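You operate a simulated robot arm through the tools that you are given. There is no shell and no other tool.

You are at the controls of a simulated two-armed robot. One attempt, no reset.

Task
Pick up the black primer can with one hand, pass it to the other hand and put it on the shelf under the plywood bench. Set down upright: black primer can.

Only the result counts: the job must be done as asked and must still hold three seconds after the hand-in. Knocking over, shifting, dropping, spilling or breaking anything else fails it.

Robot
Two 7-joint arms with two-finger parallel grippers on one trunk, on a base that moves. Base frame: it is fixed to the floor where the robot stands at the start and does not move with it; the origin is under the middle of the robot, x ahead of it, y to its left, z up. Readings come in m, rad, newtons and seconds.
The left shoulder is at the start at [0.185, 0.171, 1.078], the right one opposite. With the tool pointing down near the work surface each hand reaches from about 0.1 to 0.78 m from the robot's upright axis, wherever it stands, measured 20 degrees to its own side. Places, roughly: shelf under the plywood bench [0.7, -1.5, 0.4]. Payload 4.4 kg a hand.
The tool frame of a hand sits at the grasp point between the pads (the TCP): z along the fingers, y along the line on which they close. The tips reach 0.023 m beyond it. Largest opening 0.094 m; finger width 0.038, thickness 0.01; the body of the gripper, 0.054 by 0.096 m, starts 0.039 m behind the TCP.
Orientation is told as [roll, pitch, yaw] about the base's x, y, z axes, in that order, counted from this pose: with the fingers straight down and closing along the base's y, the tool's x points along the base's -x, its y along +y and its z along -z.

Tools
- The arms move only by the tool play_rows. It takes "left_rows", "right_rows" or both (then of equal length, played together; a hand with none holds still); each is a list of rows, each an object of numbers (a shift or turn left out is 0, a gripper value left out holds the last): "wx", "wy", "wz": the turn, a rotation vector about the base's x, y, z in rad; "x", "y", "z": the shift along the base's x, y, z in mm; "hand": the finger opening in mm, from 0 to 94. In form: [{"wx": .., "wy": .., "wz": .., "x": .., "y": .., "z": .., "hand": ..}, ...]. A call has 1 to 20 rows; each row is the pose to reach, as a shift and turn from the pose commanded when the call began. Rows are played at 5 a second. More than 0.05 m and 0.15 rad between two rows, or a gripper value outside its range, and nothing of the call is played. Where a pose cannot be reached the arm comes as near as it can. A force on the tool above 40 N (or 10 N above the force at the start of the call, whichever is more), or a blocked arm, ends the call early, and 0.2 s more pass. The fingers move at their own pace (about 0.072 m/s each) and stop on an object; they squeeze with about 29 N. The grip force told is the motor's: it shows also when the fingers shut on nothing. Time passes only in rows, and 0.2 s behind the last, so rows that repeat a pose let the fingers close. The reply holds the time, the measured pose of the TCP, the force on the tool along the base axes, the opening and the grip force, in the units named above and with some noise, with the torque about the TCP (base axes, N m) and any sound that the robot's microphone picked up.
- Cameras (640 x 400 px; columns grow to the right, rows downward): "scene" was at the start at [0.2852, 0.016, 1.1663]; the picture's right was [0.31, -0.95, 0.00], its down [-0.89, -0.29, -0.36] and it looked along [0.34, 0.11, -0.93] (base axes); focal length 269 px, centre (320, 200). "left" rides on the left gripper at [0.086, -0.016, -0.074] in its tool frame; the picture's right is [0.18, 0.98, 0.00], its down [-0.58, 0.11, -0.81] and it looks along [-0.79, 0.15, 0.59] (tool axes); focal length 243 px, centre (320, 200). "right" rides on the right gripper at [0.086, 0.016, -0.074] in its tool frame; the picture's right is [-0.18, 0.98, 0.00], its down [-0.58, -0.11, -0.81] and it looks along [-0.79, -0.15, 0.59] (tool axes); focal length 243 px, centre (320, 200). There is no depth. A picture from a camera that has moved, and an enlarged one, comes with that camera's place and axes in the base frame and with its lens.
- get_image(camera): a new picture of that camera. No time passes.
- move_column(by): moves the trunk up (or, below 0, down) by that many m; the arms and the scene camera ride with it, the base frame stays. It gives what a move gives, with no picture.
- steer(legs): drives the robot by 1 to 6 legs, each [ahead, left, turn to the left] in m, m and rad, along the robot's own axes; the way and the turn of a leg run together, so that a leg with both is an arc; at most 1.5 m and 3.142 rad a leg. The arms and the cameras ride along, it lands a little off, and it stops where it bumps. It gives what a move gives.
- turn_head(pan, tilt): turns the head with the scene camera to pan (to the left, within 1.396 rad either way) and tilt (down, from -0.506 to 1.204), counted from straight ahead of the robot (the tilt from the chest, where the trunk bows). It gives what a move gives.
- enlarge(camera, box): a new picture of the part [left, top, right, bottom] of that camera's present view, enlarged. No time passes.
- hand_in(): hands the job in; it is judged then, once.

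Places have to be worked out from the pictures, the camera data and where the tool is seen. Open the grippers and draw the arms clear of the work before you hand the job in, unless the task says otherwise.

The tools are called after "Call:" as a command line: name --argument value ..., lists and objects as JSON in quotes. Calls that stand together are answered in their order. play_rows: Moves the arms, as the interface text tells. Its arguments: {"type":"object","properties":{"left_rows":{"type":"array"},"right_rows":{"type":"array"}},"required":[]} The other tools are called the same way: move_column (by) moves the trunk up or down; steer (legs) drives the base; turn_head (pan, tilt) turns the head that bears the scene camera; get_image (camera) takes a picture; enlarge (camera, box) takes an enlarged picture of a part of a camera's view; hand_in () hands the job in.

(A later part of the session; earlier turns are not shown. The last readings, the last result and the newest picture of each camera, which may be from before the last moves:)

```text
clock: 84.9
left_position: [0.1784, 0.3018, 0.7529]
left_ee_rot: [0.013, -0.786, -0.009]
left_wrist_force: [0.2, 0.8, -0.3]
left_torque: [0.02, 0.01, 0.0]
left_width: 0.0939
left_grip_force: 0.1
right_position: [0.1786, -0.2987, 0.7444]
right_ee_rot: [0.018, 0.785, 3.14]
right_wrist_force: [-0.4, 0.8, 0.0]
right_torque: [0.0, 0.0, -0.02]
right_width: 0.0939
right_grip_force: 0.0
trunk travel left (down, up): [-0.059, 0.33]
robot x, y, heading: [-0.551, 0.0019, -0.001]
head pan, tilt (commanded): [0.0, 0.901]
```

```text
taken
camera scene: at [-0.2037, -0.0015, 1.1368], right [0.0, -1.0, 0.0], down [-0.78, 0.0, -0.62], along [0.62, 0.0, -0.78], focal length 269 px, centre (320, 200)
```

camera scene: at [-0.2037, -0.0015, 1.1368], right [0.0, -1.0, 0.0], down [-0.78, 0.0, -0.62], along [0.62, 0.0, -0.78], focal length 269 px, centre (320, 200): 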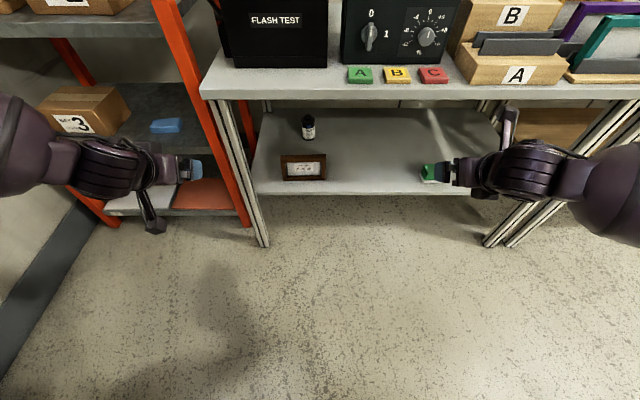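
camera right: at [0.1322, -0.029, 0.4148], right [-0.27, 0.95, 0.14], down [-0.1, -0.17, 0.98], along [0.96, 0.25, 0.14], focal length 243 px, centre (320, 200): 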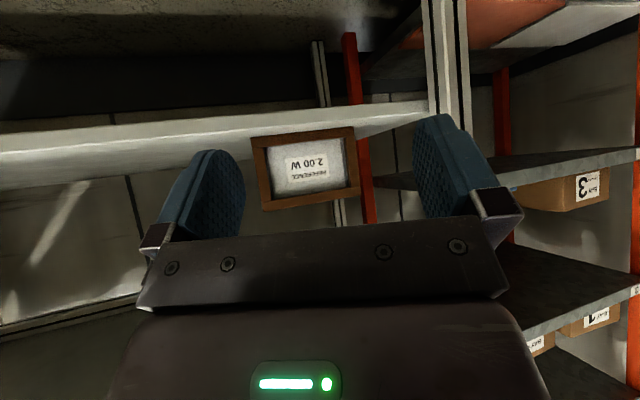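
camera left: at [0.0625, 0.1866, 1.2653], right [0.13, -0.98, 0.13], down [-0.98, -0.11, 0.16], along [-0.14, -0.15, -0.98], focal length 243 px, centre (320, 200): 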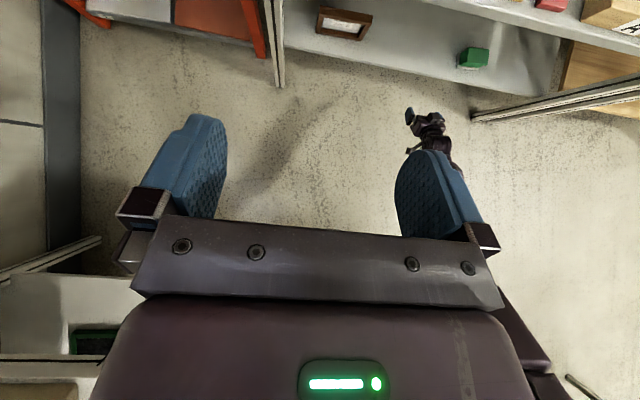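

Left is back to normal and right is flipped, though the left elbow now swings outward. I lower the left hand to shelf height in free space to see where its elbow goes.

Call:
play_rows --left_rows '[{"x": 5, "y": -5, "z": -30}, {"x": 10, "y": -10, "z": -60}, {"x": 15, "y": -15, "z": -90}, {"x": 20, "y": -20, "z": -120}, {"x": 25, "y": -25, "z": -150}, {"x": 30, "y": -30, "z": -180}, {"x": 35, "y": -35, "z": -210}, {"x": 45, "y": -40, "z": -240}, {"x": 60, "y": -45, "z": -270}, {"x": 75, "y": -50, "z": -300}, {"x": 85, "y": -50, "z": -328}, {"x": 85, "y": -50, "z": -328}]'

Call:
turn_head --pan 0.2 --tilt 1.1

Call:
get_image --camera "scene"

```text
clock: 87.5
left_position: [0.182, 0.3284, 0.6198]
left_ee_rot: [0.014, -0.783, -0.009]
left_wrist_force: [0.0, -0.1, -0.3]
left_torque: [0.01, -0.01, -0.01]
left_width: 0.0938
left_grip_force: 0.1
left hand out of reach, approached as far as the arm can: row 4, 5, 6, 7, 8, 9, 10, 11, 12
right_position: [0.1795, -0.2985, 0.7442]
right_ee_rot: [0.019, 0.788, 3.141]
right_wrist_force: [0.4, -0.7, -0.2]
right_torque: [-0.01, -0.01, 0.0]
right_width: 0.0941
right_grip_force: 0.0
trunk travel left (down, up): [-0.059, 0.33]
robot x, y, heading: [-0.5485, 0.0021, 0.0]
head pan, tilt (commanded): [0.0, 0.901]
```

```text
clock: 88.2
left_position: [0.1813, 0.327, 0.62]
left_ee_rot: [0.014, -0.784, -0.009]
left_wrist_force: [-0.1, -0.5, 0.4]
left_torque: [0.0, 0.0, 0.01]
left_width: 0.0939
left_grip_force: 0.0
right_position: [0.1785, -0.2991, 0.7442]
right_ee_rot: [0.021, 0.787, 3.141]
right_wrist_force: [0.6, -0.4, 0.1]
right_torque: [0.0, 0.01, 0.01]
right_width: 0.094
right_grip_force: 0.1
trunk travel left (down, up): [-0.059, 0.33]
robot x, y, heading: [-0.546, 0.0008, 0.001]
head pan, tilt (commanded): [0.201, 1.1]
```

```text
taken
camera scene: at [-0.2173, 0.0111, 1.1229], right [0.2, -0.98, 0.0], down [-0.87, -0.18, -0.45], along [0.45, 0.09, -0.89], focal length 269 px, centre (320, 200)
```

scene: 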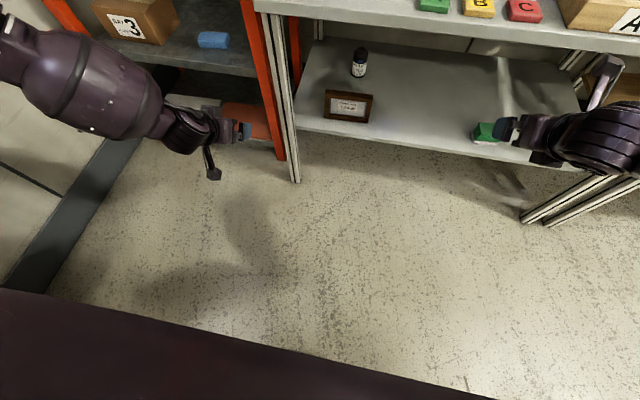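

The left arm is stuck in an elbow-out posture. I raise it again and rotate the tool the other way past normal, hoping to swing the elbow back under.

Call:
play_rows --left_rows '[{"y": -5, "z": 30}, {"y": -10, "z": 60}, {"y": -15, "z": 90}, {"y": -20, "z": 120}, {"y": -25, "z": 135}, {"y": -25, "z": 135}]'

Call:
play_rows --left_rows '[{"wx": -0.1, "wz": 0.1}, {"wx": -0.2, "wz": 0.2}, {"wx": -0.3, "wz": 0.3}, {"wx": -0.4, "wz": 0.4}, {"wx": -0.5, "wz": 0.5}, {"wx": -0.6, "wz": 0.6}, {"wx": -0.7, "wz": 0.7}, {"wx": -0.8, "wz": 0.8}, {"wx": -0.9, "wz": 0.9}, {"wx": -1.0, "wz": 1.0}, {"wx": -1.1, "wz": 1.1}, {"wx": -1.1, "wz": 1.1}]'

Call:
get_image --camera "scene"

```text
clock: 89.6
left_position: [0.1782, 0.3046, 0.7531]
left_ee_rot: [0.015, -0.783, -0.008]
left_wrist_force: [-0.4, -0.4, -0.3]
left_torque: [0.02, 0.0, 0.02]
left_width: 0.0942
left_grip_force: 0.2
right_position: [0.1796, -0.2988, 0.7444]
right_ee_rot: [0.02, 0.788, 3.141]
right_wrist_force: [0.6, 0.2, -0.5]
right_torque: [0.01, 0.02, -0.02]
right_width: 0.0942
right_grip_force: 0.0
trunk travel left (down, up): [-0.059, 0.33]
robot x, y, heading: [-0.5456, 0.0014, -0.001]
head pan, tilt (commanded): [0.201, 1.1]
```

```text
clock: 92.2
left_position: [0.2106, 0.3202, 0.7912]
left_ee_rot: [-0.753, -0.019, 1.544]
left_wrist_force: [0.2, -0.9, 0.1]
left_torque: [0.01, 0.04, 0.01]
left_width: 0.094
left_grip_force: 0.0
left hand out of reach, approached as far as the arm can: row 10, 11, 12
right_position: [0.1805, -0.2986, 0.7451]
right_ee_rot: [0.019, 0.788, 3.143]
right_wrist_force: [0.7, -0.2, -0.2]
right_torque: [-0.01, 0.04, -0.03]
right_width: 0.0941
right_grip_force: 0.2
trunk travel left (down, up): [-0.059, 0.33]
robot x, y, heading: [-0.5441, -0.0008, -0.002]
head pan, tilt (commanded): [0.201, 1.1]
```

```text
taken
camera scene: at [-0.2174, 0.0111, 1.1228], right [0.2, -0.98, 0.0], down [-0.87, -0.18, -0.45], along [0.45, 0.09, -0.89], focal length 269 px, centre (320, 200)
```

scene: 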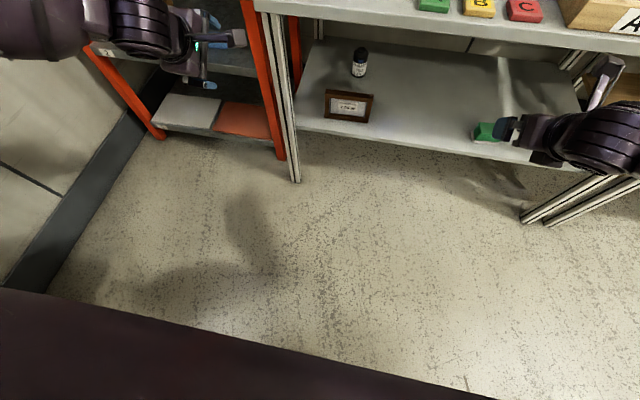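

The solver stays on that branch. I'll go back to the quarter-turn orientation where the wrist is mid-range, stretch the arm low and forward so the elbow falls near the shoulder–wrist line, and only then rotate to normal.

Call:
play_rows --left_rows '[{"wx": 0.1, "wz": -0.1}, {"wx": 0.2, "wz": -0.2}, {"wx": 0.3, "wz": -0.3}, {"wx": 0.4, "wz": -0.4}, {"wx": 0.5, "wz": -0.5}, {"wx": 0.6, "wz": -0.6}, {"wx": 0.7, "wz": -0.7}, {"wx": 0.8, "wz": -0.8}, {"wx": 0.9, "wz": -0.9}, {"wx": 1.0, "wz": -1.0}, {"wx": 1.1, "wz": -1.1}, {"wx": 1.2, "wz": -1.2}, {"wx": 1.3, "wz": -1.3}, {"wx": 1.4, "wz": -1.4}, {"wx": 1.5, "wz": -1.5}, {"wx": 1.6, "wz": -1.6}, {"wx": 1.7, "wz": -1.7}, {"wx": 1.8, "wz": -1.8}, {"wx": 1.9, "wz": -1.9}, {"wx": 1.9, "wz": -1.9}]'

Call:
play_rows --left_rows '[{"z": -30}, {"z": -60}, {"z": -90}, {"z": -120}, {"z": -150}, {"z": -180}, {"z": -210}, {"z": -240}, {"z": -270}, {"z": -300}, {"z": -330}, {"x": 20, "z": -350}, {"x": 40, "z": -350}, {"x": 60, "z": -350}, {"x": 80, "z": -350}, {"x": 80, "z": -350}]'

Call:
get_image --camera "scene"

```text
clock: 96.4
left_position: [0.2084, 0.3194, 0.7898]
left_ee_rot: [0.742, -0.298, -1.254]
left_wrist_force: [-1.3, -0.8, -0.2]
left_torque: [-0.02, 0.01, -0.01]
left_width: 0.0939
left_grip_force: 0.0
right_position: [0.1794, -0.2984, 0.7454]
right_ee_rot: [0.018, 0.787, 3.142]
right_wrist_force: [0.3, 0.0, -0.5]
right_torque: [0.0, -0.01, -0.02]
right_width: 0.0939
right_grip_force: 0.1
trunk travel left (down, up): [-0.059, 0.33]
robot x, y, heading: [-0.5472, 0.0014, -0.0]
head pan, tilt (commanded): [0.201, 1.1]
```

```text
clock: 99.8
left_position: [0.2016, 0.3754, 0.6102]
left_ee_rot: [0.743, -0.299, -1.254]
left_wrist_force: [0.2, 0.1, -0.3]
left_torque: [-0.01, -0.01, 0.0]
left_width: 0.094
left_grip_force: 0.2
left hand out of reach, approached as far as the arm can: row 6, 7, 8, 9, 10, 11, 12, 13, 14, 15, 16
right_position: [0.1789, -0.298, 0.744]
right_ee_rot: [0.019, 0.787, 3.142]
right_wrist_force: [-0.3, -0.5, 0.2]
right_torque: [0.02, 0.0, 0.0]
right_width: 0.0941
right_grip_force: 0.0
trunk travel left (down, up): [-0.059, 0.33]
robot x, y, heading: [-0.5479, -0.0044, -0.004]
head pan, tilt (commanded): [0.201, 1.1]
```

```text
taken
camera scene: at [-0.2174, 0.0111, 1.1228], right [0.2, -0.98, 0.0], down [-0.87, -0.18, -0.45], along [0.45, 0.09, -0.89], focal length 269 px, centre (320, 200)
```

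scene: 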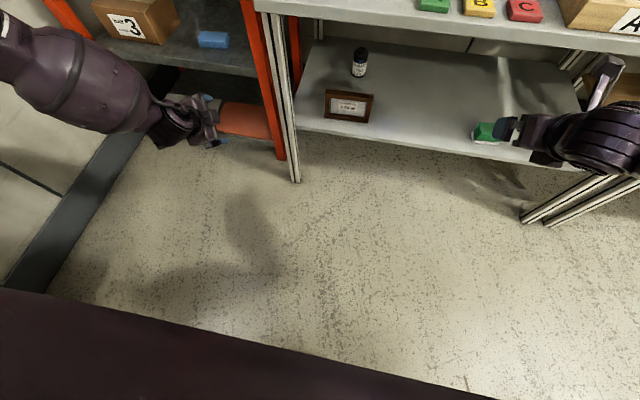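

The left arm still can't go low; its elbow must be high and outward. I look at it directly to understand the posture.

Call:
turn_head --pan 1.1 --tilt 0.35

Call:
get_image --camera "scene"

Call:
turn_head --pan -1.1 --tilt 0.35

Call:
get_image --camera "scene"

```text
clock: 101.0
left_position: [0.2022, 0.3749, 0.6101]
left_ee_rot: [0.743, -0.3, -1.253]
left_wrist_force: [0.2, 0.6, -0.2]
left_torque: [-0.02, -0.01, -0.03]
left_width: 0.0941
left_grip_force: 0.1
right_position: [0.1794, -0.299, 0.7453]
right_ee_rot: [0.02, 0.787, 3.142]
right_wrist_force: [0.0, 0.1, 0.2]
right_torque: [-0.01, 0.0, 0.01]
right_width: 0.0937
right_grip_force: 0.0
trunk travel left (down, up): [-0.059, 0.33]
robot x, y, heading: [-0.5517, -0.0016, -0.0]
head pan, tilt (commanded): [1.1, 0.351]
```

```text
taken
camera scene: at [-0.2368, 0.0814, 1.1842], right [0.89, -0.46, 0.0], down [-0.16, -0.31, -0.94], along [0.43, 0.84, -0.34], focal length 269 px, centre (320, 200)
```

scene: 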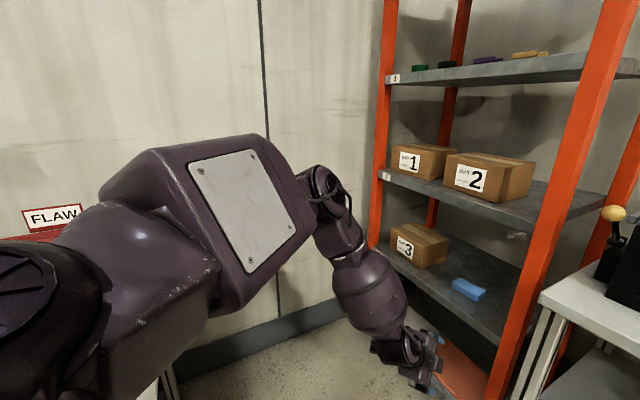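

```text
clock: 103.1
left_position: [0.2008, 0.3739, 0.6095]
left_ee_rot: [0.743, -0.299, -1.252]
left_wrist_force: [-0.5, -0.3, 0.9]
left_torque: [-0.01, 0.02, -0.03]
left_width: 0.094
left_grip_force: 0.0
right_position: [0.1791, -0.2989, 0.7446]
right_ee_rot: [0.018, 0.787, 3.142]
right_wrist_force: [0.2, -0.7, 0.6]
right_torque: [0.01, 0.01, 0.02]
right_width: 0.0942
right_grip_force: 0.2
trunk travel left (down, up): [-0.059, 0.33]
robot x, y, heading: [-0.5505, 0.0037, -0.005]
head pan, tilt (commanded): [-1.1, 0.351]
```

```text
taken
camera scene: at [-0.2371, -0.0844, 1.1842], right [-0.89, -0.45, 0.0], down [-0.16, 0.31, -0.94], along [0.43, -0.84, -0.34], focal length 269 px, centre (320, 200)
```

scene: 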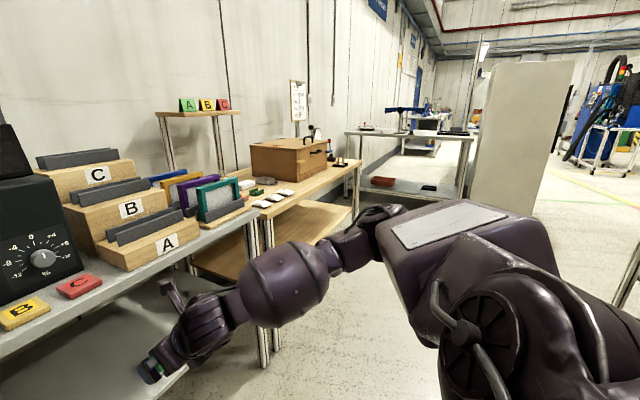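

Both upper arms are abducted with raised elbows. Pointing the left hand outward should force its elbow inward and down, so I restore the normal roll and then yaw it outward while extending.

Call:
play_rows --left_rows '[{"z": 40, "y": -10, "wx": -0.08, "wz": 0.08}, {"z": 80, "y": -20, "wx": -0.16, "wz": 0.16}, {"z": 120, "y": -30, "wx": -0.24, "wz": 0.24}, {"z": 140, "y": -40, "wx": -0.32, "wz": 0.32}, {"z": 140, "y": -50, "wx": -0.4, "wz": 0.4}, {"z": 140, "y": -60, "wx": -0.48, "wz": 0.48}, {"z": 140, "y": -70, "wx": -0.56, "wz": 0.56}, {"z": 140, "y": -70, "wx": -0.64, "wz": 0.64}, {"z": 140, "y": -70, "wx": -0.72, "wz": 0.72}, {"z": 140, "y": -70, "wx": -0.8, "wz": 0.8}, {"z": 140, "y": -70, "wx": -0.8, "wz": 0.8}]'

Call:
play_rows --left_rows '[{"wz": 0.1, "x": 5}, {"wz": 0.2, "x": 10}, {"wz": 0.3, "x": 15}, {"wz": 0.4, "x": 20}, {"wz": 0.5, "x": 25}, {"wz": 0.6, "x": 30}, {"wz": 0.7, "x": 30}, {"wz": 0.8, "x": 30}, {"wz": 0.9, "x": 30}, {"wz": 1.0, "x": 30}, {"wz": 1.0, "x": 30}]'

Call:
turn_head --pan 0.7 --tilt 0.7

Call:
get_image --camera "scene"

```text
clock: 105.5
left_position: [0.1956, 0.3068, 0.7511]
left_ee_rot: [0.014, -0.785, -0.006]
left_wrist_force: [0.2, -0.4, -0.3]
left_torque: [-0.03, -0.01, 0.0]
left_width: 0.0941
left_grip_force: 0.0
right_position: [0.1791, -0.2989, 0.7452]
right_ee_rot: [0.02, 0.786, 3.142]
right_wrist_force: [0.0, 0.2, 0.2]
right_torque: [-0.03, 0.01, 0.01]
right_width: 0.0939
right_grip_force: 0.1
trunk travel left (down, up): [-0.059, 0.33]
robot x, y, heading: [-0.5491, -0.0006, -0.004]
head pan, tilt (commanded): [-1.1, 0.351]
```

```text
clock: 107.9
left_position: [0.2129, 0.3264, 0.7637]
left_ee_rot: [0.013, -0.784, 0.993]
left_wrist_force: [0.1, 0.1, 0.8]
left_torque: [0.01, 0.01, 0.01]
left_width: 0.094
left_grip_force: 0.0
left hand out of reach, approached as far as the arm can: row 8, 9, 10, 11
right_position: [0.1796, -0.2991, 0.7446]
right_ee_rot: [0.02, 0.788, 3.142]
right_wrist_force: [-0.6, -0.4, -0.3]
right_torque: [0.0, 0.01, 0.0]
right_width: 0.0941
right_grip_force: 0.0
trunk travel left (down, up): [-0.059, 0.33]
robot x, y, heading: [-0.5487, -0.0015, -0.003]
head pan, tilt (commanded): [-1.1, 0.351]
```

```text
clock: 109.7
left_position: [0.2122, 0.3251, 0.7641]
left_ee_rot: [0.013, -0.784, 0.99]
left_wrist_force: [0.0, -0.2, 0.0]
left_torque: [0.04, 0.01, 0.02]
left_width: 0.0937
left_grip_force: 0.1
right_position: [0.1809, -0.2987, 0.745]
right_ee_rot: [0.018, 0.788, 3.141]
right_wrist_force: [-0.2, -0.5, 0.1]
right_torque: [-0.05, 0.0, 0.01]
right_width: 0.0942
right_grip_force: 0.0
trunk travel left (down, up): [-0.059, 0.33]
robot x, y, heading: [-0.5509, -0.0019, -0.003]
head pan, tilt (commanded): [0.7, 0.7]
```

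```text
taken
camera scene: at [-0.2142, 0.0532, 1.1529], right [0.64, -0.77, 0.0], down [-0.49, -0.41, -0.77], along [0.59, 0.49, -0.64], focal length 269 px, centre (320, 200)
```

scene: 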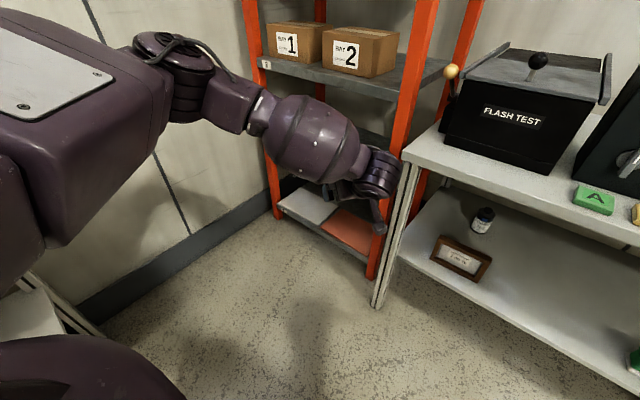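

The left elbow stays out. The right arm was flipped without hitting any limit, so I check whether turning it back restores its good elbow-low posture.

Call:
play_rows --right_rows '[{"wx": 0.1, "wz": -0.1}, {"wx": 0.2, "wz": -0.2}, {"wx": 0.3, "wz": -0.3}, {"wx": 0.4, "wz": -0.4}, {"wx": 0.5, "wz": -0.5}, {"wx": 0.6, "wz": -0.6}, {"wx": 0.7, "wz": -0.7}, {"wx": 0.8, "wz": -0.8}, {"wx": 0.9, "wz": -0.9}, {"wx": 1.0, "wz": -1.0}, {"wx": 1.1, "wz": -1.1}, {"wx": 1.1, "wz": -1.1}]'

Call:
play_rows --right_rows '[{"wx": 0.1, "wz": -0.1}, {"wx": 0.2, "wz": -0.2}, {"wx": 0.3, "wz": -0.3}, {"wx": 0.4, "wz": -0.4}, {"wx": 0.5, "wz": -0.5}, {"wx": 0.6, "wz": -0.6}, {"wx": 0.7, "wz": -0.7}, {"wx": 0.8, "wz": -0.8}, {"wx": 0.9, "wz": -0.9}, {"wx": 1.0, "wz": -1.0}, {"wx": 1.1, "wz": -1.1}, {"wx": 1.12, "wz": -1.12}]'

Call:
turn_head --pan -0.7 --tilt 0.7

Call:
get_image --camera "scene"

```text
clock: 112.3
left_position: [0.2114, 0.3252, 0.7649]
left_ee_rot: [0.01, -0.784, 0.992]
left_wrist_force: [-0.2, -1.0, -0.3]
left_torque: [0.02, 0.0, 0.01]
left_width: 0.0942
left_grip_force: 0.0
right_position: [0.1794, -0.2983, 0.7451]
right_ee_rot: [-0.764, 0.009, 1.579]
right_wrist_force: [-0.5, -0.3, 0.6]
right_torque: [0.03, -0.01, -0.03]
right_width: 0.094
right_grip_force: 0.1
trunk travel left (down, up): [-0.059, 0.33]
robot x, y, heading: [-0.5464, -0.0013, -0.006]
head pan, tilt (commanded): [0.7, 0.7]
```

```text
clock: 114.9
left_position: [0.2134, 0.3253, 0.7626]
left_ee_rot: [0.012, -0.784, 0.99]
left_wrist_force: [0.6, -0.4, -0.5]
left_torque: [-0.02, -0.01, 0.0]
left_width: 0.0942
left_grip_force: 0.1
right_position: [0.1802, -0.2986, 0.7443]
right_ee_rot: [0.02, -0.785, 0.001]
right_wrist_force: [-0.6, -0.4, -0.2]
right_torque: [0.02, 0.04, 0.0]
right_width: 0.094
right_grip_force: 0.2
trunk travel left (down, up): [-0.059, 0.33]
robot x, y, heading: [-0.5434, 0.0039, -0.003]
head pan, tilt (commanded): [0.7, 0.7]
```

```text
clock: 116.4
left_position: [0.213, 0.3258, 0.7638]
left_ee_rot: [0.012, -0.784, 0.992]
left_wrist_force: [0.2, 0.9, 0.0]
left_torque: [-0.01, 0.0, 0.0]
left_width: 0.0937
left_grip_force: 0.1
right_position: [0.1805, -0.2979, 0.7444]
right_ee_rot: [0.017, -0.784, 0.002]
right_wrist_force: [-0.1, 0.5, -0.1]
right_torque: [-0.02, 0.03, 0.02]
right_width: 0.094
right_grip_force: 0.1
trunk travel left (down, up): [-0.059, 0.33]
robot x, y, heading: [-0.5482, -0.0009, -0.003]
head pan, tilt (commanded): [-0.7, 0.7]
```

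```text
taken
camera scene: at [-0.2143, -0.0562, 1.1529], right [-0.64, -0.76, 0.0], down [-0.49, 0.42, -0.76], along [0.58, -0.49, -0.64], focal length 269 px, centre (320, 200)
```

scene: 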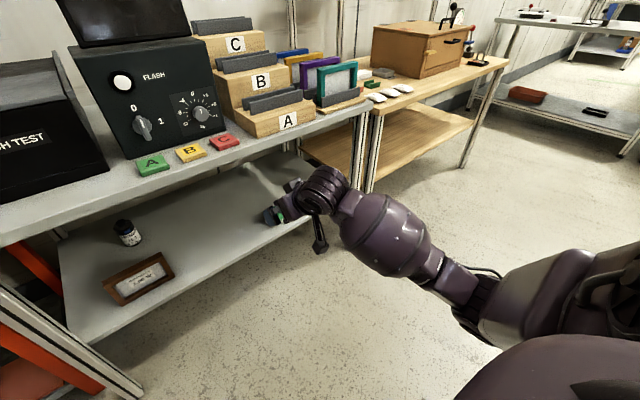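

The right elbow is low again. I verify that the right hand can still go down to shelf height.

Call:
play_rows --right_rows '[{"z": -30}, {"z": -60}, {"z": -90}, {"z": -120}, {"z": -150}, {"z": -180}, {"x": 10, "y": 10, "z": -210}, {"x": 30, "y": 20, "z": -240}, {"x": 50, "y": 30, "z": -270}, {"x": 75, "y": 30, "z": -300}, {"x": 100, "y": 30, "z": -320}, {"x": 100, "y": 30, "z": -320}]'

Call:
turn_head --pan -0.3 --tilt 1.1

Call:
get_image --camera "scene"

```text
clock: 119.0
left_position: [0.2129, 0.3251, 0.7638]
left_ee_rot: [0.012, -0.784, 0.992]
left_wrist_force: [-0.4, -0.4, 0.3]
left_torque: [-0.04, 0.01, -0.01]
left_width: 0.0939
left_grip_force: 0.0
right_position: [0.2812, -0.2687, 0.428]
right_ee_rot: [0.018, -0.783, 0.002]
right_wrist_force: [0.2, -1.1, -0.1]
right_torque: [-0.01, -0.02, -0.04]
right_width: 0.0939
right_grip_force: 0.0
trunk travel left (down, up): [-0.059, 0.33]
robot x, y, heading: [-0.5413, -0.0005, -0.007]
head pan, tilt (commanded): [-0.7, 0.7]
```

```text
clock: 119.9
left_position: [0.2123, 0.3249, 0.7634]
left_ee_rot: [0.013, -0.783, 0.991]
left_wrist_force: [-0.8, -0.6, 0.7]
left_torque: [0.01, -0.01, -0.02]
left_width: 0.0941
left_grip_force: 0.2
right_position: [0.2819, -0.2677, 0.4271]
right_ee_rot: [0.019, -0.784, 0.002]
right_wrist_force: [0.0, -1.0, -0.2]
right_torque: [0.04, 0.02, -0.01]
right_width: 0.0941
right_grip_force: 0.0
trunk travel left (down, up): [-0.059, 0.33]
robot x, y, heading: [-0.5484, 0.0033, -0.001]
head pan, tilt (commanded): [-0.3, 1.1]
```

```text
taken
camera scene: at [-0.219, -0.0202, 1.1229], right [-0.3, -0.95, 0.0], down [-0.85, 0.27, -0.45], along [0.43, -0.14, -0.89], focal length 269 px, centre (320, 200)
```

scene: 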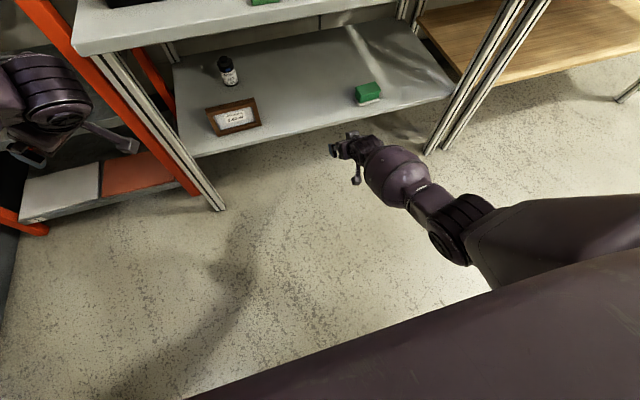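

The right arm reaches low again, so the right will do the pick after all. Now I repair the left arm's posture by retracing: undo its yaw, flip it, and go back through the high parking point in reverse.

Call:
play_rows --left_rows '[{"wz": -0.1}, {"wz": -0.2}, {"wz": -0.3}, {"wz": -0.4}, {"wz": -0.5}, {"wz": -0.6}, {"wz": -0.7}, {"wz": -0.8}, {"wz": -0.9}, {"wz": -0.99}, {"wz": -0.99}]'

Call:
play_rows --left_rows '[{"wx": 0.1, "wz": -0.1}, {"wx": 0.2, "wz": -0.2}, {"wx": 0.3, "wz": -0.3}, {"wx": 0.4, "wz": -0.4}, {"wx": 0.5, "wz": -0.5}, {"wx": 0.6, "wz": -0.6}, {"wx": 0.7, "wz": -0.7}, {"wx": 0.8, "wz": -0.8}, {"wx": 0.9, "wz": -0.9}, {"wx": 1.0, "wz": -1.0}, {"wx": 1.1, "wz": -1.1}, {"wx": 1.2, "wz": -1.2}, {"wx": 1.3, "wz": -1.3}, {"wx": 1.4, "wz": -1.4}, {"wx": 1.5, "wz": -1.5}, {"wx": 1.6, "wz": -1.6}, {"wx": 1.7, "wz": -1.7}, {"wx": 1.8, "wz": -1.8}, {"wx": 1.9, "wz": -1.9}, {"wx": 2.0, "wz": -2.0}]'

Call:
play_rows --left_rows '[{"wx": 0.1, "wz": -0.1}, {"wx": 0.21, "wz": -0.21}, {"wx": 0.21, "wz": -0.21, "x": -15, "z": 30}, {"wx": 0.21, "wz": -0.21, "x": -30, "z": 60}, {"wx": 0.21, "wz": -0.21, "x": -45, "z": 90}, {"wx": 0.21, "wz": -0.21, "x": -60, "z": 120}, {"wx": 0.21, "wz": -0.21, "x": -75, "z": 150}, {"wx": 0.21, "wz": -0.21, "x": -90, "z": 180}, {"wx": 0.21, "wz": -0.21, "x": -105, "z": 210}, {"wx": 0.21, "wz": -0.21, "x": -120, "z": 240}, {"wx": 0.21, "wz": -0.21, "x": -135, "z": 270}, {"wx": 0.21, "wz": -0.21, "x": -145, "z": 300}, {"wx": 0.21, "wz": -0.21, "x": -145, "z": 330}, {"wx": 0.21, "wz": -0.21, "x": -145, "z": 360}, {"wx": 0.21, "wz": -0.21, "x": -145, "z": 390}, {"wx": 0.21, "wz": -0.21, "x": -145, "z": 390}]'

```text
clock: 122.3
left_position: [0.2098, 0.3254, 0.7632]
left_ee_rot: [0.014, -0.784, 0.001]
left_wrist_force: [-0.6, 1.0, 0.0]
left_torque: [-0.04, -0.01, 0.02]
left_width: 0.0939
left_grip_force: 0.0
right_position: [0.2816, -0.2685, 0.426]
right_ee_rot: [0.016, -0.783, 0.004]
right_wrist_force: [-0.1, 0.3, 0.7]
right_torque: [0.0, -0.02, -0.04]
right_width: 0.094
right_grip_force: 0.0
trunk travel left (down, up): [-0.059, 0.33]
robot x, y, heading: [-0.5491, -0.0013, -0.002]
head pan, tilt (commanded): [-0.3, 1.1]
```

```text
clock: 126.5
left_position: [0.2112, 0.3261, 0.7632]
left_ee_rot: [0.312, 0.739, -2.714]
left_wrist_force: [0.0, -0.1, 0.2]
left_torque: [0.02, -0.03, -0.01]
left_width: 0.0941
left_grip_force: 0.0
right_position: [0.2812, -0.2692, 0.428]
right_ee_rot: [0.02, -0.783, 0.001]
right_wrist_force: [0.0, -1.0, 0.6]
right_torque: [-0.01, 0.0, 0.0]
right_width: 0.0941
right_grip_force: 0.1
trunk travel left (down, up): [-0.059, 0.33]
robot x, y, heading: [-0.5435, 0.0014, -0.003]
head pan, tilt (commanded): [-0.3, 1.1]
```

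```text
refused: row 2 steps farther than a row can; nothing moved
```

A step was too large; I redo the last part with finer steps and then continue upward.

Call:
play_rows --left_rows '[{"wx": 0.1, "wz": -0.1}, {"wx": 0.2, "wz": -0.2}, {"wx": 0.21, "wz": -0.21, "x": -15, "z": 30}, {"wx": 0.21, "wz": -0.21, "x": -30, "z": 60}, {"wx": 0.21, "wz": -0.21, "x": -45, "z": 90}, {"wx": 0.21, "wz": -0.21, "x": -60, "z": 120}, {"wx": 0.21, "wz": -0.21, "x": -75, "z": 150}, {"wx": 0.21, "wz": -0.21, "x": -90, "z": 180}, {"wx": 0.21, "wz": -0.21, "x": -105, "z": 210}, {"wx": 0.21, "wz": -0.21, "x": -120, "z": 240}, {"wx": 0.21, "wz": -0.21, "x": -135, "z": 270}, {"wx": 0.21, "wz": -0.21, "x": -150, "z": 300}, {"wx": 0.21, "wz": -0.21, "x": -155, "z": 330}, {"wx": 0.21, "wz": -0.21, "x": -155, "z": 360}, {"wx": 0.21, "wz": -0.21, "x": -155, "z": 390}, {"wx": 0.21, "wz": -0.21, "x": -155, "z": 390}]'

Call:
play_rows --left_rows '[{"x": -5, "z": -30, "y": 5}, {"x": -10, "z": -60, "y": 10}, {"x": -15, "z": -90, "y": 15}, {"x": -20, "z": -120, "y": 20}, {"x": -25, "z": -150, "y": 20}, {"x": -25, "z": -180, "y": 20}, {"x": -25, "z": -210, "y": 20}, {"x": -25, "z": -240, "y": 20}, {"x": -25, "z": -270, "y": 20}, {"x": -25, "z": -300, "y": 20}, {"x": -25, "z": -330, "y": 20}, {"x": -25, "z": -330, "y": 20}]'

Call:
turn_head --pan 1.0 --tilt 0.5

Call:
get_image --camera "scene"

```text
clock: 129.9
left_position: [0.055, 0.3244, 1.1532]
left_ee_rot: [0.032, 0.787, -3.118]
left_wrist_force: [0.4, 0.1, 0.4]
left_torque: [-0.02, 0.0, -0.02]
left_width: 0.0939
left_grip_force: 0.2
right_position: [0.2818, -0.2674, 0.4274]
right_ee_rot: [0.018, -0.784, 0.001]
right_wrist_force: [0.1, 0.3, 0.0]
right_torque: [-0.01, -0.02, -0.01]
right_width: 0.0939
right_grip_force: 0.1
trunk travel left (down, up): [-0.059, 0.33]
robot x, y, heading: [-0.5477, 0.0022, -0.0]
head pan, tilt (commanded): [-0.3, 1.1]
```

```text
clock: 132.5
left_position: [0.0307, 0.347, 0.824]
left_ee_rot: [0.031, 0.788, -3.118]
left_wrist_force: [0.5, 0.0, -0.3]
left_torque: [0.0, 0.03, 0.03]
left_width: 0.094
left_grip_force: 0.0
left hand out of reach, approached as far as the arm can: row 4, 5, 6, 7, 8, 9, 10
right_position: [0.282, -0.2678, 0.4289]
right_ee_rot: [0.019, -0.785, 0.002]
right_wrist_force: [0.2, -0.6, 0.8]
right_torque: [0.0, 0.01, 0.02]
right_width: 0.094
right_grip_force: 0.0
trunk travel left (down, up): [-0.059, 0.33]
robot x, y, heading: [-0.5476, 0.0003, -0.001]
head pan, tilt (commanded): [-0.3, 1.1]
```

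```text
clock: 133.9
left_position: [0.0317, 0.3458, 0.8235]
left_ee_rot: [0.031, 0.785, -3.118]
left_wrist_force: [-0.2, -0.5, -0.2]
left_torque: [0.02, 0.0, -0.02]
left_width: 0.094
left_grip_force: 0.1
right_position: [0.282, -0.2691, 0.4269]
right_ee_rot: [0.017, -0.784, 0.003]
right_wrist_force: [-0.2, 0.3, 0.0]
right_torque: [0.01, -0.04, 0.02]
right_width: 0.0941
right_grip_force: 0.2
trunk travel left (down, up): [-0.059, 0.33]
robot x, y, heading: [-0.5464, 0.0004, -0.006]
head pan, tilt (commanded): [1.0, 0.499]
```

```text
taken
camera scene: at [-0.23, 0.075, 1.1705], right [0.84, -0.54, 0.0], down [-0.26, -0.4, -0.88], along [0.48, 0.74, -0.48], focal length 269 px, centre (320, 200)
```

scene: 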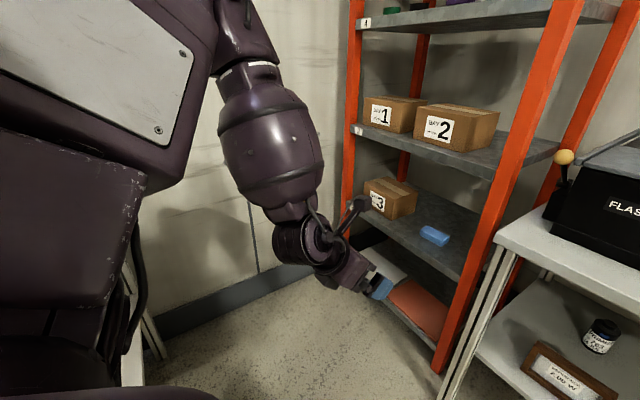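

The left elbow is still above the hand. Pointing the hand upward should force the elbow below it, so I pitch the left hand up step by step while moving it forward.

Call:
play_rows --left_rows '[{"wy": -0.12, "x": 15}, {"wy": -0.24, "x": 30}, {"wy": -0.36, "x": 45}, {"wy": -0.48, "x": 60}, {"wy": -0.6, "x": 75}, {"wy": -0.72, "x": 90}, {"wy": -0.84, "x": 100}, {"wy": -0.96, "x": 110}, {"wy": -1.08, "x": 120}, {"wy": -1.2, "x": 120}, {"wy": -1.32, "x": 120}, {"wy": -1.44, "x": 120}, {"wy": -1.56, "x": 120}, {"wy": -1.56, "x": 120}]'

Call:
get_image --camera "scene"

```text
clock: 136.9
left_position: [0.1734, 0.3429, 0.8368]
left_ee_rot: [3.139, 0.797, -0.026]
left_wrist_force: [-0.5, -0.1, -0.1]
left_torque: [-0.01, -0.03, -0.01]
left_width: 0.0939
left_grip_force: 0.1
left hand out of reach, approached as far as the arm can: row 13, 14
right_position: [0.28, -0.268, 0.4276]
right_ee_rot: [0.018, -0.783, 0.004]
right_wrist_force: [-1.1, -0.4, -0.7]
right_torque: [-0.04, 0.01, 0.02]
right_width: 0.0938
right_grip_force: 0.1
trunk travel left (down, up): [-0.059, 0.33]
robot x, y, heading: [-0.5486, -0.0018, -0.003]
head pan, tilt (commanded): [1.0, 0.499]
```

```text
taken
camera scene: at [-0.2302, 0.0752, 1.1707], right [0.84, -0.54, 0.0], down [-0.26, -0.4, -0.88], along [0.48, 0.74, -0.48], focal length 269 px, centre (320, 200)
```

scene: 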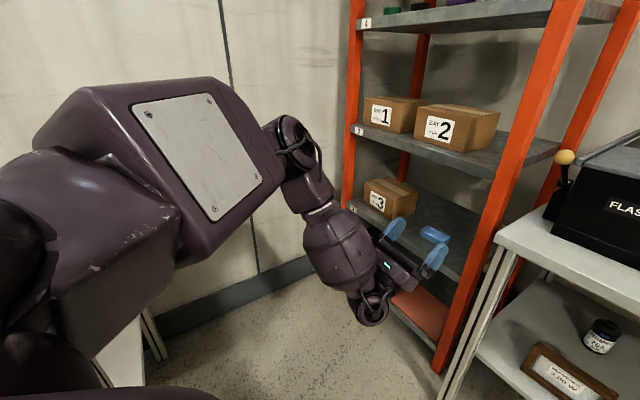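

The wrist bends further than expected. I keep pitching the left hand upward past its limit, which should push the elbow down.

Call:
play_rows --left_rows '[{"wy": -0.1, "z": -10}, {"wy": -0.2, "z": -20}, {"wy": -0.3, "z": -30}, {"wy": -0.4, "z": -40}, {"wy": -0.5, "z": -50}, {"wy": -0.6, "z": -60}, {"wy": -0.7, "z": -70}, {"wy": -0.8, "z": -80}, {"wy": -0.9, "z": -90}, {"wy": -1.0, "z": -100}, {"wy": -1.0, "z": -100}, {"wy": -1.0, "z": -100}]'

Call:
get_image --camera "scene"

```text
clock: 139.6
left_position: [0.1747, 0.2443, 1.0757]
left_ee_rot: [-3.078, -0.17, -0.017]
left_wrist_force: [0.1, 0.4, 0.1]
left_torque: [-0.01, 0.0, 0.04]
left_width: 0.094
left_grip_force: 0.0
left hand out of reach, approached as far as the arm can: row 1, 2, 3, 4, 5, 6, 7, 8, 9, 10, 11, 12
right_position: [0.2814, -0.2676, 0.4291]
right_ee_rot: [0.017, -0.783, 0.003]
right_wrist_force: [1.2, 0.3, -1.1]
right_torque: [0.02, 0.03, 0.0]
right_width: 0.0939
right_grip_force: 0.0
trunk travel left (down, up): [-0.059, 0.33]
robot x, y, heading: [-0.5454, -0.0001, -0.001]
head pan, tilt (commanded): [1.0, 0.499]
```

```text
taken
camera scene: at [-0.2302, 0.075, 1.1706], right [0.84, -0.54, 0.0], down [-0.26, -0.4, -0.88], along [0.48, 0.74, -0.48], focal length 269 px, centre (320, 200)
```

scene: 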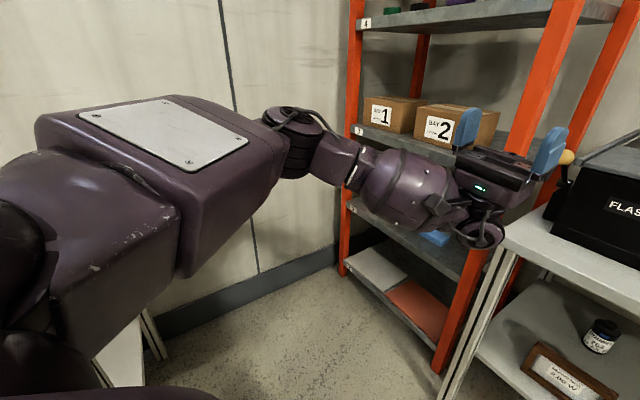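

The hand points up and the forearm is now level. Lowering the hand while it points up should drag the elbow down with it.

Call:
play_rows --left_rows '[{"z": -25}, {"z": -50}, {"z": -75}, {"z": -100}, {"z": -125}, {"z": -150}, {"z": -175}, {"z": -200}, {"z": -225}, {"z": -250}, {"z": -275}, {"z": -300}, {"z": -325}, {"z": -350}, {"z": -350}, {"z": -350}]'

Call:
get_image --camera "scene"

```text
clock: 142.9
left_position: [0.1482, 0.2223, 1.0657]
left_ee_rot: [-3.077, -0.164, -0.016]
left_wrist_force: [0.0, 0.5, 0.1]
left_torque: [0.01, 0.0, 0.03]
left_width: 0.0939
left_grip_force: 0.0
left hand out of reach, approached as far as the arm can: row 1, 2, 3, 4, 5, 6, 7, 8, 9, 10, 11, 12, 13, 14, 15, 16
right_position: [0.2806, -0.2693, 0.4263]
right_ee_rot: [0.019, -0.783, 0.003]
right_wrist_force: [0.0, 0.2, 0.2]
right_torque: [-0.01, -0.02, 0.03]
right_width: 0.0939
right_grip_force: 0.0
trunk travel left (down, up): [-0.059, 0.33]
robot x, y, heading: [-0.5458, -0.0002, -0.004]
head pan, tilt (commanded): [1.0, 0.499]
```

```text
taken
camera scene: at [-0.23, 0.0751, 1.1706], right [0.84, -0.54, 0.0], down [-0.26, -0.4, -0.88], along [0.48, 0.74, -0.48], focal length 269 px, centre (320, 200)
```

scene: 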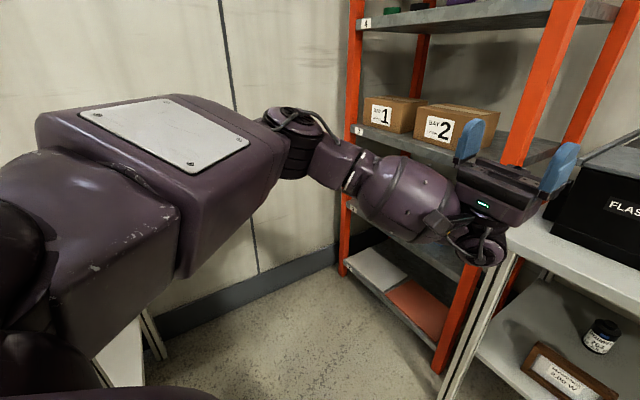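

The shoulder itself seems to limit this. I'll bring the hand back to pointing down while moving it outward and down to the free left side, to straighten the arm there.

Call:
play_rows --left_rows '[{"wy": 0.14, "y": 10}, {"wy": 0.28, "y": 20}, {"wy": 0.42, "y": 30}, {"wy": 0.56, "y": 45}, {"wy": 0.7, "y": 60, "z": -10}, {"wy": 0.84, "y": 75, "z": -20}, {"wy": 0.98, "y": 90, "z": -35}, {"wy": 1.12, "y": 105, "z": -50}, {"wy": 1.26, "y": 125, "z": -70}, {"wy": 1.4, "y": 145, "z": -90}, {"wy": 1.54, "y": 165, "z": -115}, {"wy": 1.68, "y": 190, "z": -140}, {"wy": 1.82, "y": 215, "z": -165}, {"wy": 1.96, "y": 240, "z": -190}, {"wy": 2.1, "y": 265, "z": -215}, {"wy": 2.24, "y": 290, "z": -240}, {"wy": 2.38, "y": 315, "z": -265}, {"wy": 2.52, "y": 340, "z": -290}, {"wy": 2.66, "y": 365, "z": -315}, {"wy": 2.8, "y": 390, "z": -340}]'

Call:
get_image --camera "scene"

```text
clock: 147.2
left_position: [0.1339, 0.5919, 0.7236]
left_ee_rot: [-0.091, 0.513, 2.97]
left_wrist_force: [-1.5, -1.2, -1.2]
left_torque: [-0.05, -0.1, 0.1]
left_width: 0.0942
left_grip_force: 0.0
left hand out of reach, approached as far as the arm can: row 19, 20
right_position: [0.2805, -0.2681, 0.4257]
right_ee_rot: [0.016, -0.783, 0.004]
right_wrist_force: [0.1, -0.5, -0.6]
right_torque: [0.05, -0.08, 0.0]
right_width: 0.0937
right_grip_force: 0.0
trunk travel left (down, up): [-0.059, 0.33]
robot x, y, heading: [-0.5483, -0.0009, -0.004]
head pan, tilt (commanded): [1.0, 0.499]
```

```text
taken
camera scene: at [-0.2297, 0.0758, 1.1699], right [0.84, -0.54, 0.0], down [-0.26, -0.4, -0.88], along [0.48, 0.74, -0.48], focal length 269 px, centre (320, 200)
```

scene: 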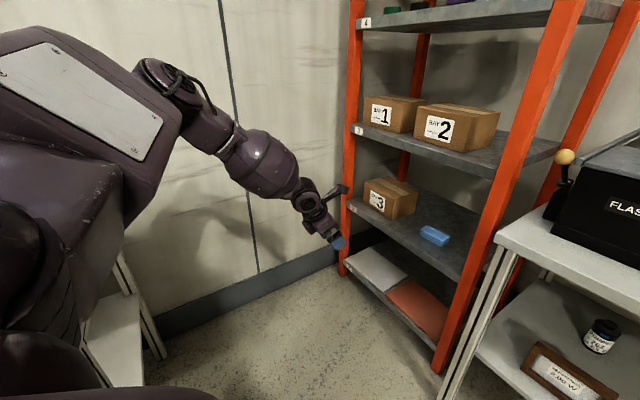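

The arm straightens to the left. I keep going down and slightly back to hang the arm lower.

Call:
play_rows --left_rows '[{"x": -10, "z": -25, "y": 5}, {"x": -20, "z": -50, "y": 10}, {"x": -30, "z": -75, "y": 15}, {"x": -40, "z": -100, "y": 20}, {"x": -50, "z": -125, "y": 20}, {"x": -60, "z": -150, "y": 20}, {"x": -70, "z": -175, "y": 20}, {"x": -80, "z": -200, "y": 20}, {"x": -90, "z": -225, "y": 20}, {"x": -100, "z": -250, "y": 20}, {"x": -110, "z": -275, "y": 20}, {"x": -120, "z": -300, "y": 20}, {"x": -120, "z": -300, "y": 20}]'

Call:
get_image --camera "scene"

```text
clock: 149.9
left_position: [0.0198, 0.5743, 0.5465]
left_ee_rot: [0.068, 0.509, -3.124]
left_wrist_force: [0.7, -1.1, 0.3]
left_torque: [-0.04, 0.03, 0.01]
left_width: 0.0941
left_grip_force: 0.1
left hand out of reach, approached as far as the arm can: row 1, 2, 3, 7, 8, 9, 10, 11, 12, 13
right_position: [0.282, -0.2675, 0.427]
right_ee_rot: [0.018, -0.784, 0.002]
right_wrist_force: [-0.4, 0.6, 0.0]
right_torque: [-0.01, 0.0, 0.0]
right_width: 0.0941
right_grip_force: 0.1
trunk travel left (down, up): [-0.059, 0.33]
robot x, y, heading: [-0.5433, 0.0035, -0.0]
head pan, tilt (commanded): [1.0, 0.499]
```

```text
taken
camera scene: at [-0.23, 0.0751, 1.1706], right [0.84, -0.54, 0.0], down [-0.26, -0.4, -0.88], along [0.48, 0.74, -0.48], focal length 269 px, centre (320, 200)
```

scene: 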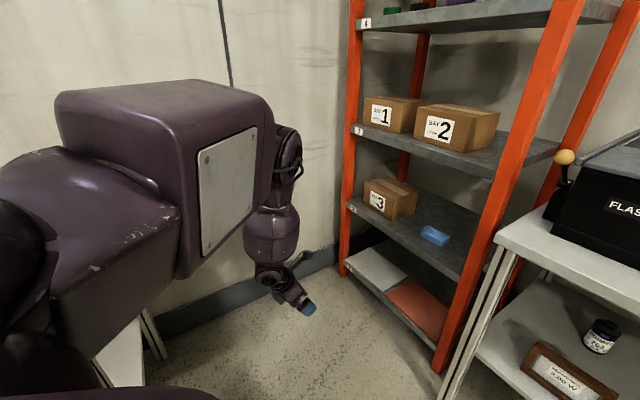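

I see the problem: the left elbow now flexes the "wrong way" (upper arm twisted about half a turn). I'll stretch the arm nearly straight, where turning the hand also turns the upper arm, and unwind it there.

Call:
play_rows --left_rows '[{"x": 21, "y": 7, "z": -18, "wz": 0.05}, {"x": 42, "y": 14, "z": -36, "wz": 0.1}, {"x": 63, "y": 21, "z": -54, "wz": 0.15}, {"x": 84, "y": 28, "z": -72, "wz": 0.2}, {"x": 105, "y": 35, "z": -90, "wz": 0.25}, {"x": 126, "y": 42, "z": -108, "wz": 0.3}, {"x": 147, "y": 49, "z": -126, "wz": 0.35}, {"x": 170, "y": 56, "z": -146, "wz": 0.4}, {"x": 170, "y": 56, "z": -146, "wz": 0.4}]'

Call:
get_image --camera "scene"

```text
clock: 151.9
left_position: [0.1287, 0.5966, 0.5638]
left_ee_rot: [0.068, 0.509, -2.723]
left_wrist_force: [0.7, 0.1, 0.3]
left_torque: [-0.01, -0.04, -0.01]
left_width: 0.0939
left_grip_force: 0.0
left hand out of reach, approached as far as the arm can: row 1, 2, 3, 4, 5, 6, 7, 8, 9
right_position: [0.2816, -0.2679, 0.4283]
right_ee_rot: [0.015, -0.784, 0.003]
right_wrist_force: [0.2, 1.1, 0.4]
right_torque: [0.01, 0.0, 0.0]
right_width: 0.0944
right_grip_force: 0.0
trunk travel left (down, up): [-0.059, 0.33]
robot x, y, heading: [-0.5425, 0.0034, -0.001]
head pan, tilt (commanded): [1.0, 0.499]
```

```text
taken
camera scene: at [-0.23, 0.0751, 1.1705], right [0.84, -0.54, 0.0], down [-0.26, -0.4, -0.88], along [0.48, 0.74, -0.48], focal length 269 px, centre (320, 200)
```

scene: 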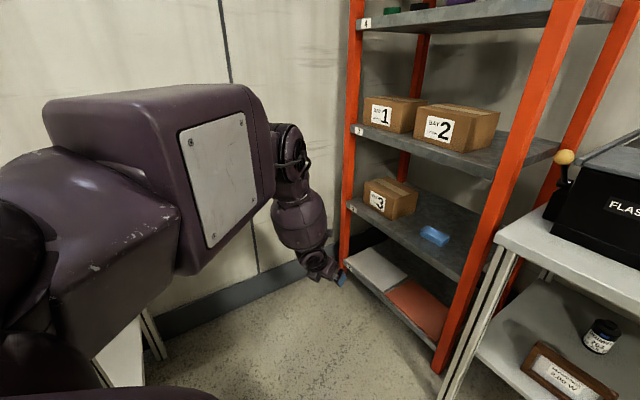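

Lowering is blocked at the shoulder in this posture. I return the left hand to the open pose in flipped orientation from this side and compare its elbow with the right arm's earlier good one.

Call:
play_rows --left_rows '[{"x": 5, "y": -25, "z": 15, "wz": -0.04}, {"x": 10, "y": -50, "z": 30, "wz": -0.08}, {"x": 15, "y": -75, "z": 45, "wz": -0.12}, {"x": 20, "y": -100, "z": 60, "wz": -0.16}, {"x": 25, "y": -125, "z": 75, "wz": -0.2}, {"x": 30, "y": -150, "z": 90, "wz": -0.24}, {"x": 35, "y": -175, "z": 105, "wz": -0.28}, {"x": 40, "y": -200, "z": 120, "wz": -0.32}, {"x": 45, "y": -225, "z": 135, "wz": -0.36}, {"x": 50, "y": -250, "z": 150, "wz": -0.4}, {"x": 50, "y": -275, "z": 165, "wz": -0.42}, {"x": 50, "y": -297, "z": 180, "wz": -0.42}, {"x": 50, "y": -297, "z": 180, "wz": -0.42}]'

Call:
turn_head --pan 1.1 --tilt 0.35

Call:
get_image --camera "scene"

```text
clock: 154.8
left_position: [0.1434, 0.448, 0.6926]
left_ee_rot: [0.088, 0.507, -3.123]
left_wrist_force: [-0.5, 0.6, 0.5]
left_torque: [0.04, 0.0, 0.01]
left_width: 0.0943
left_grip_force: 0.1
left hand out of reach, approached as far as the arm can: row 4, 5, 6, 7, 8, 9, 10, 11, 12, 13
right_position: [0.2823, -0.2673, 0.4288]
right_ee_rot: [0.017, -0.783, 0.001]
right_wrist_force: [0.6, -0.3, 0.2]
right_torque: [-0.01, 0.04, -0.02]
right_width: 0.0942
right_grip_force: 0.0
trunk travel left (down, up): [-0.059, 0.33]
robot x, y, heading: [-0.5477, -0.0038, -0.004]
head pan, tilt (commanded): [1.0, 0.499]
```

```text
clock: 155.4
left_position: [0.1448, 0.4492, 0.6933]
left_ee_rot: [0.089, 0.506, -3.123]
left_wrist_force: [-0.5, -0.7, -0.5]
left_torque: [0.02, 0.01, -0.03]
left_width: 0.0941
left_grip_force: 0.0
right_position: [0.281, -0.2683, 0.4276]
right_ee_rot: [0.017, -0.782, 0.001]
right_wrist_force: [-0.6, 0.3, -0.2]
right_torque: [-0.02, 0.03, 0.01]
right_width: 0.0939
right_grip_force: 0.2
trunk travel left (down, up): [-0.059, 0.33]
robot x, y, heading: [-0.5511, -0.0009, -0.001]
head pan, tilt (commanded): [1.1, 0.351]
```

```text
taken
camera scene: at [-0.2369, 0.0815, 1.1842], right [0.89, -0.46, 0.0], down [-0.16, -0.31, -0.94], along [0.43, 0.84, -0.34], focal length 269 px, centre (320, 200)
```

scene: 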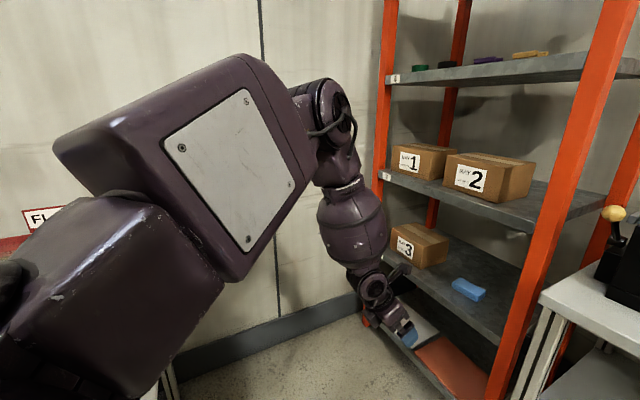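

The left elbow ended up even higher. Since its flexion is reversed, the natural way out is over the top: I raise the hand above the elbow pointing up, in free space, so the forearm swings around.

Call:
play_rows --left_rows '[{"wy": -0.12, "z": 30, "y": -5}, {"wy": -0.24, "z": 60, "y": -10}, {"wy": -0.36, "z": 90, "y": -15}, {"wy": -0.48, "z": 120, "y": -20}, {"wy": -0.6, "z": 150, "y": -25}, {"wy": -0.72, "z": 180, "y": -30}, {"wy": -0.84, "z": 210, "y": -35}, {"wy": -0.96, "z": 240, "y": -40}, {"wy": -1.08, "z": 270, "y": -45}, {"wy": -1.2, "z": 300, "y": -50}, {"wy": -1.32, "z": 330, "y": -55}, {"wy": -1.44, "z": 360, "y": -60}, {"wy": -1.56, "z": 390, "y": -65}, {"wy": -1.68, "z": 420, "y": -70}, {"wy": -1.8, "z": 450, "y": -75}, {"wy": -1.92, "z": 480, "y": -80}, {"wy": -2.04, "z": 510, "y": -85}, {"wy": -2.16, "z": 540, "y": -90}, {"wy": -2.28, "z": 570, "y": -95}, {"wy": -2.4, "z": 600, "y": -100}]'

Call:
turn_head --pan 0.9 --tilt 0.0

Call:
get_image --camera "scene"

```text
clock: 159.7
left_position: [0.1693, 0.5081, 1.2733]
left_ee_rot: [-3.075, 0.228, -0.026]
left_wrist_force: [0.5, 0.1, -0.2]
left_torque: [-0.01, 0.01, -0.02]
left_width: 0.094
left_grip_force: 0.1
left hand out of reach, approached as far as the arm can: row 1, 2, 3, 4, 5, 6, 7, 8, 9, 10, 11, 12, 13, 14, 15, 16, 17, 18, 19, 20
right_position: [0.2817, -0.2666, 0.4277]
right_ee_rot: [0.016, -0.782, 0.004]
right_wrist_force: [0.3, -0.3, 0.4]
right_torque: [-0.03, -0.03, 0.02]
right_width: 0.0939
right_grip_force: 0.0
trunk travel left (down, up): [-0.059, 0.33]
robot x, y, heading: [-0.5484, 0.0024, -0.0]
head pan, tilt (commanded): [1.1, 0.351]
```

```text
clock: 160.5
left_position: [0.1682, 0.5082, 1.2722]
left_ee_rot: [-3.075, 0.234, -0.024]
left_wrist_force: [-0.1, 0.0, 0.0]
left_torque: [-0.01, -0.01, 0.02]
left_width: 0.094
left_grip_force: 0.1
right_position: [0.2826, -0.2691, 0.4278]
right_ee_rot: [0.017, -0.781, 0.002]
right_wrist_force: [0.1, 0.7, -0.5]
right_torque: [-0.02, -0.01, 0.03]
right_width: 0.0939
right_grip_force: 0.1
trunk travel left (down, up): [-0.059, 0.33]
robot x, y, heading: [-0.5457, -0.0011, -0.002]
head pan, tilt (commanded): [0.901, 0.0]
```

```text
taken
camera scene: at [-0.2233, 0.0691, 1.2166], right [0.78, -0.62, 0.0], down [0.0, 0.0, -1.0], along [0.62, 0.78, 0.0], focal length 269 px, centre (320, 200)
```

scene: 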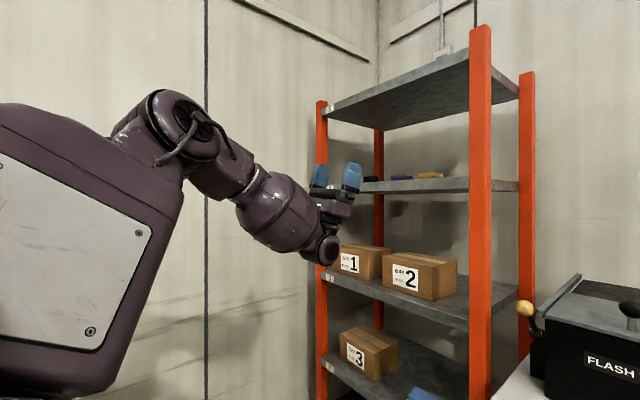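

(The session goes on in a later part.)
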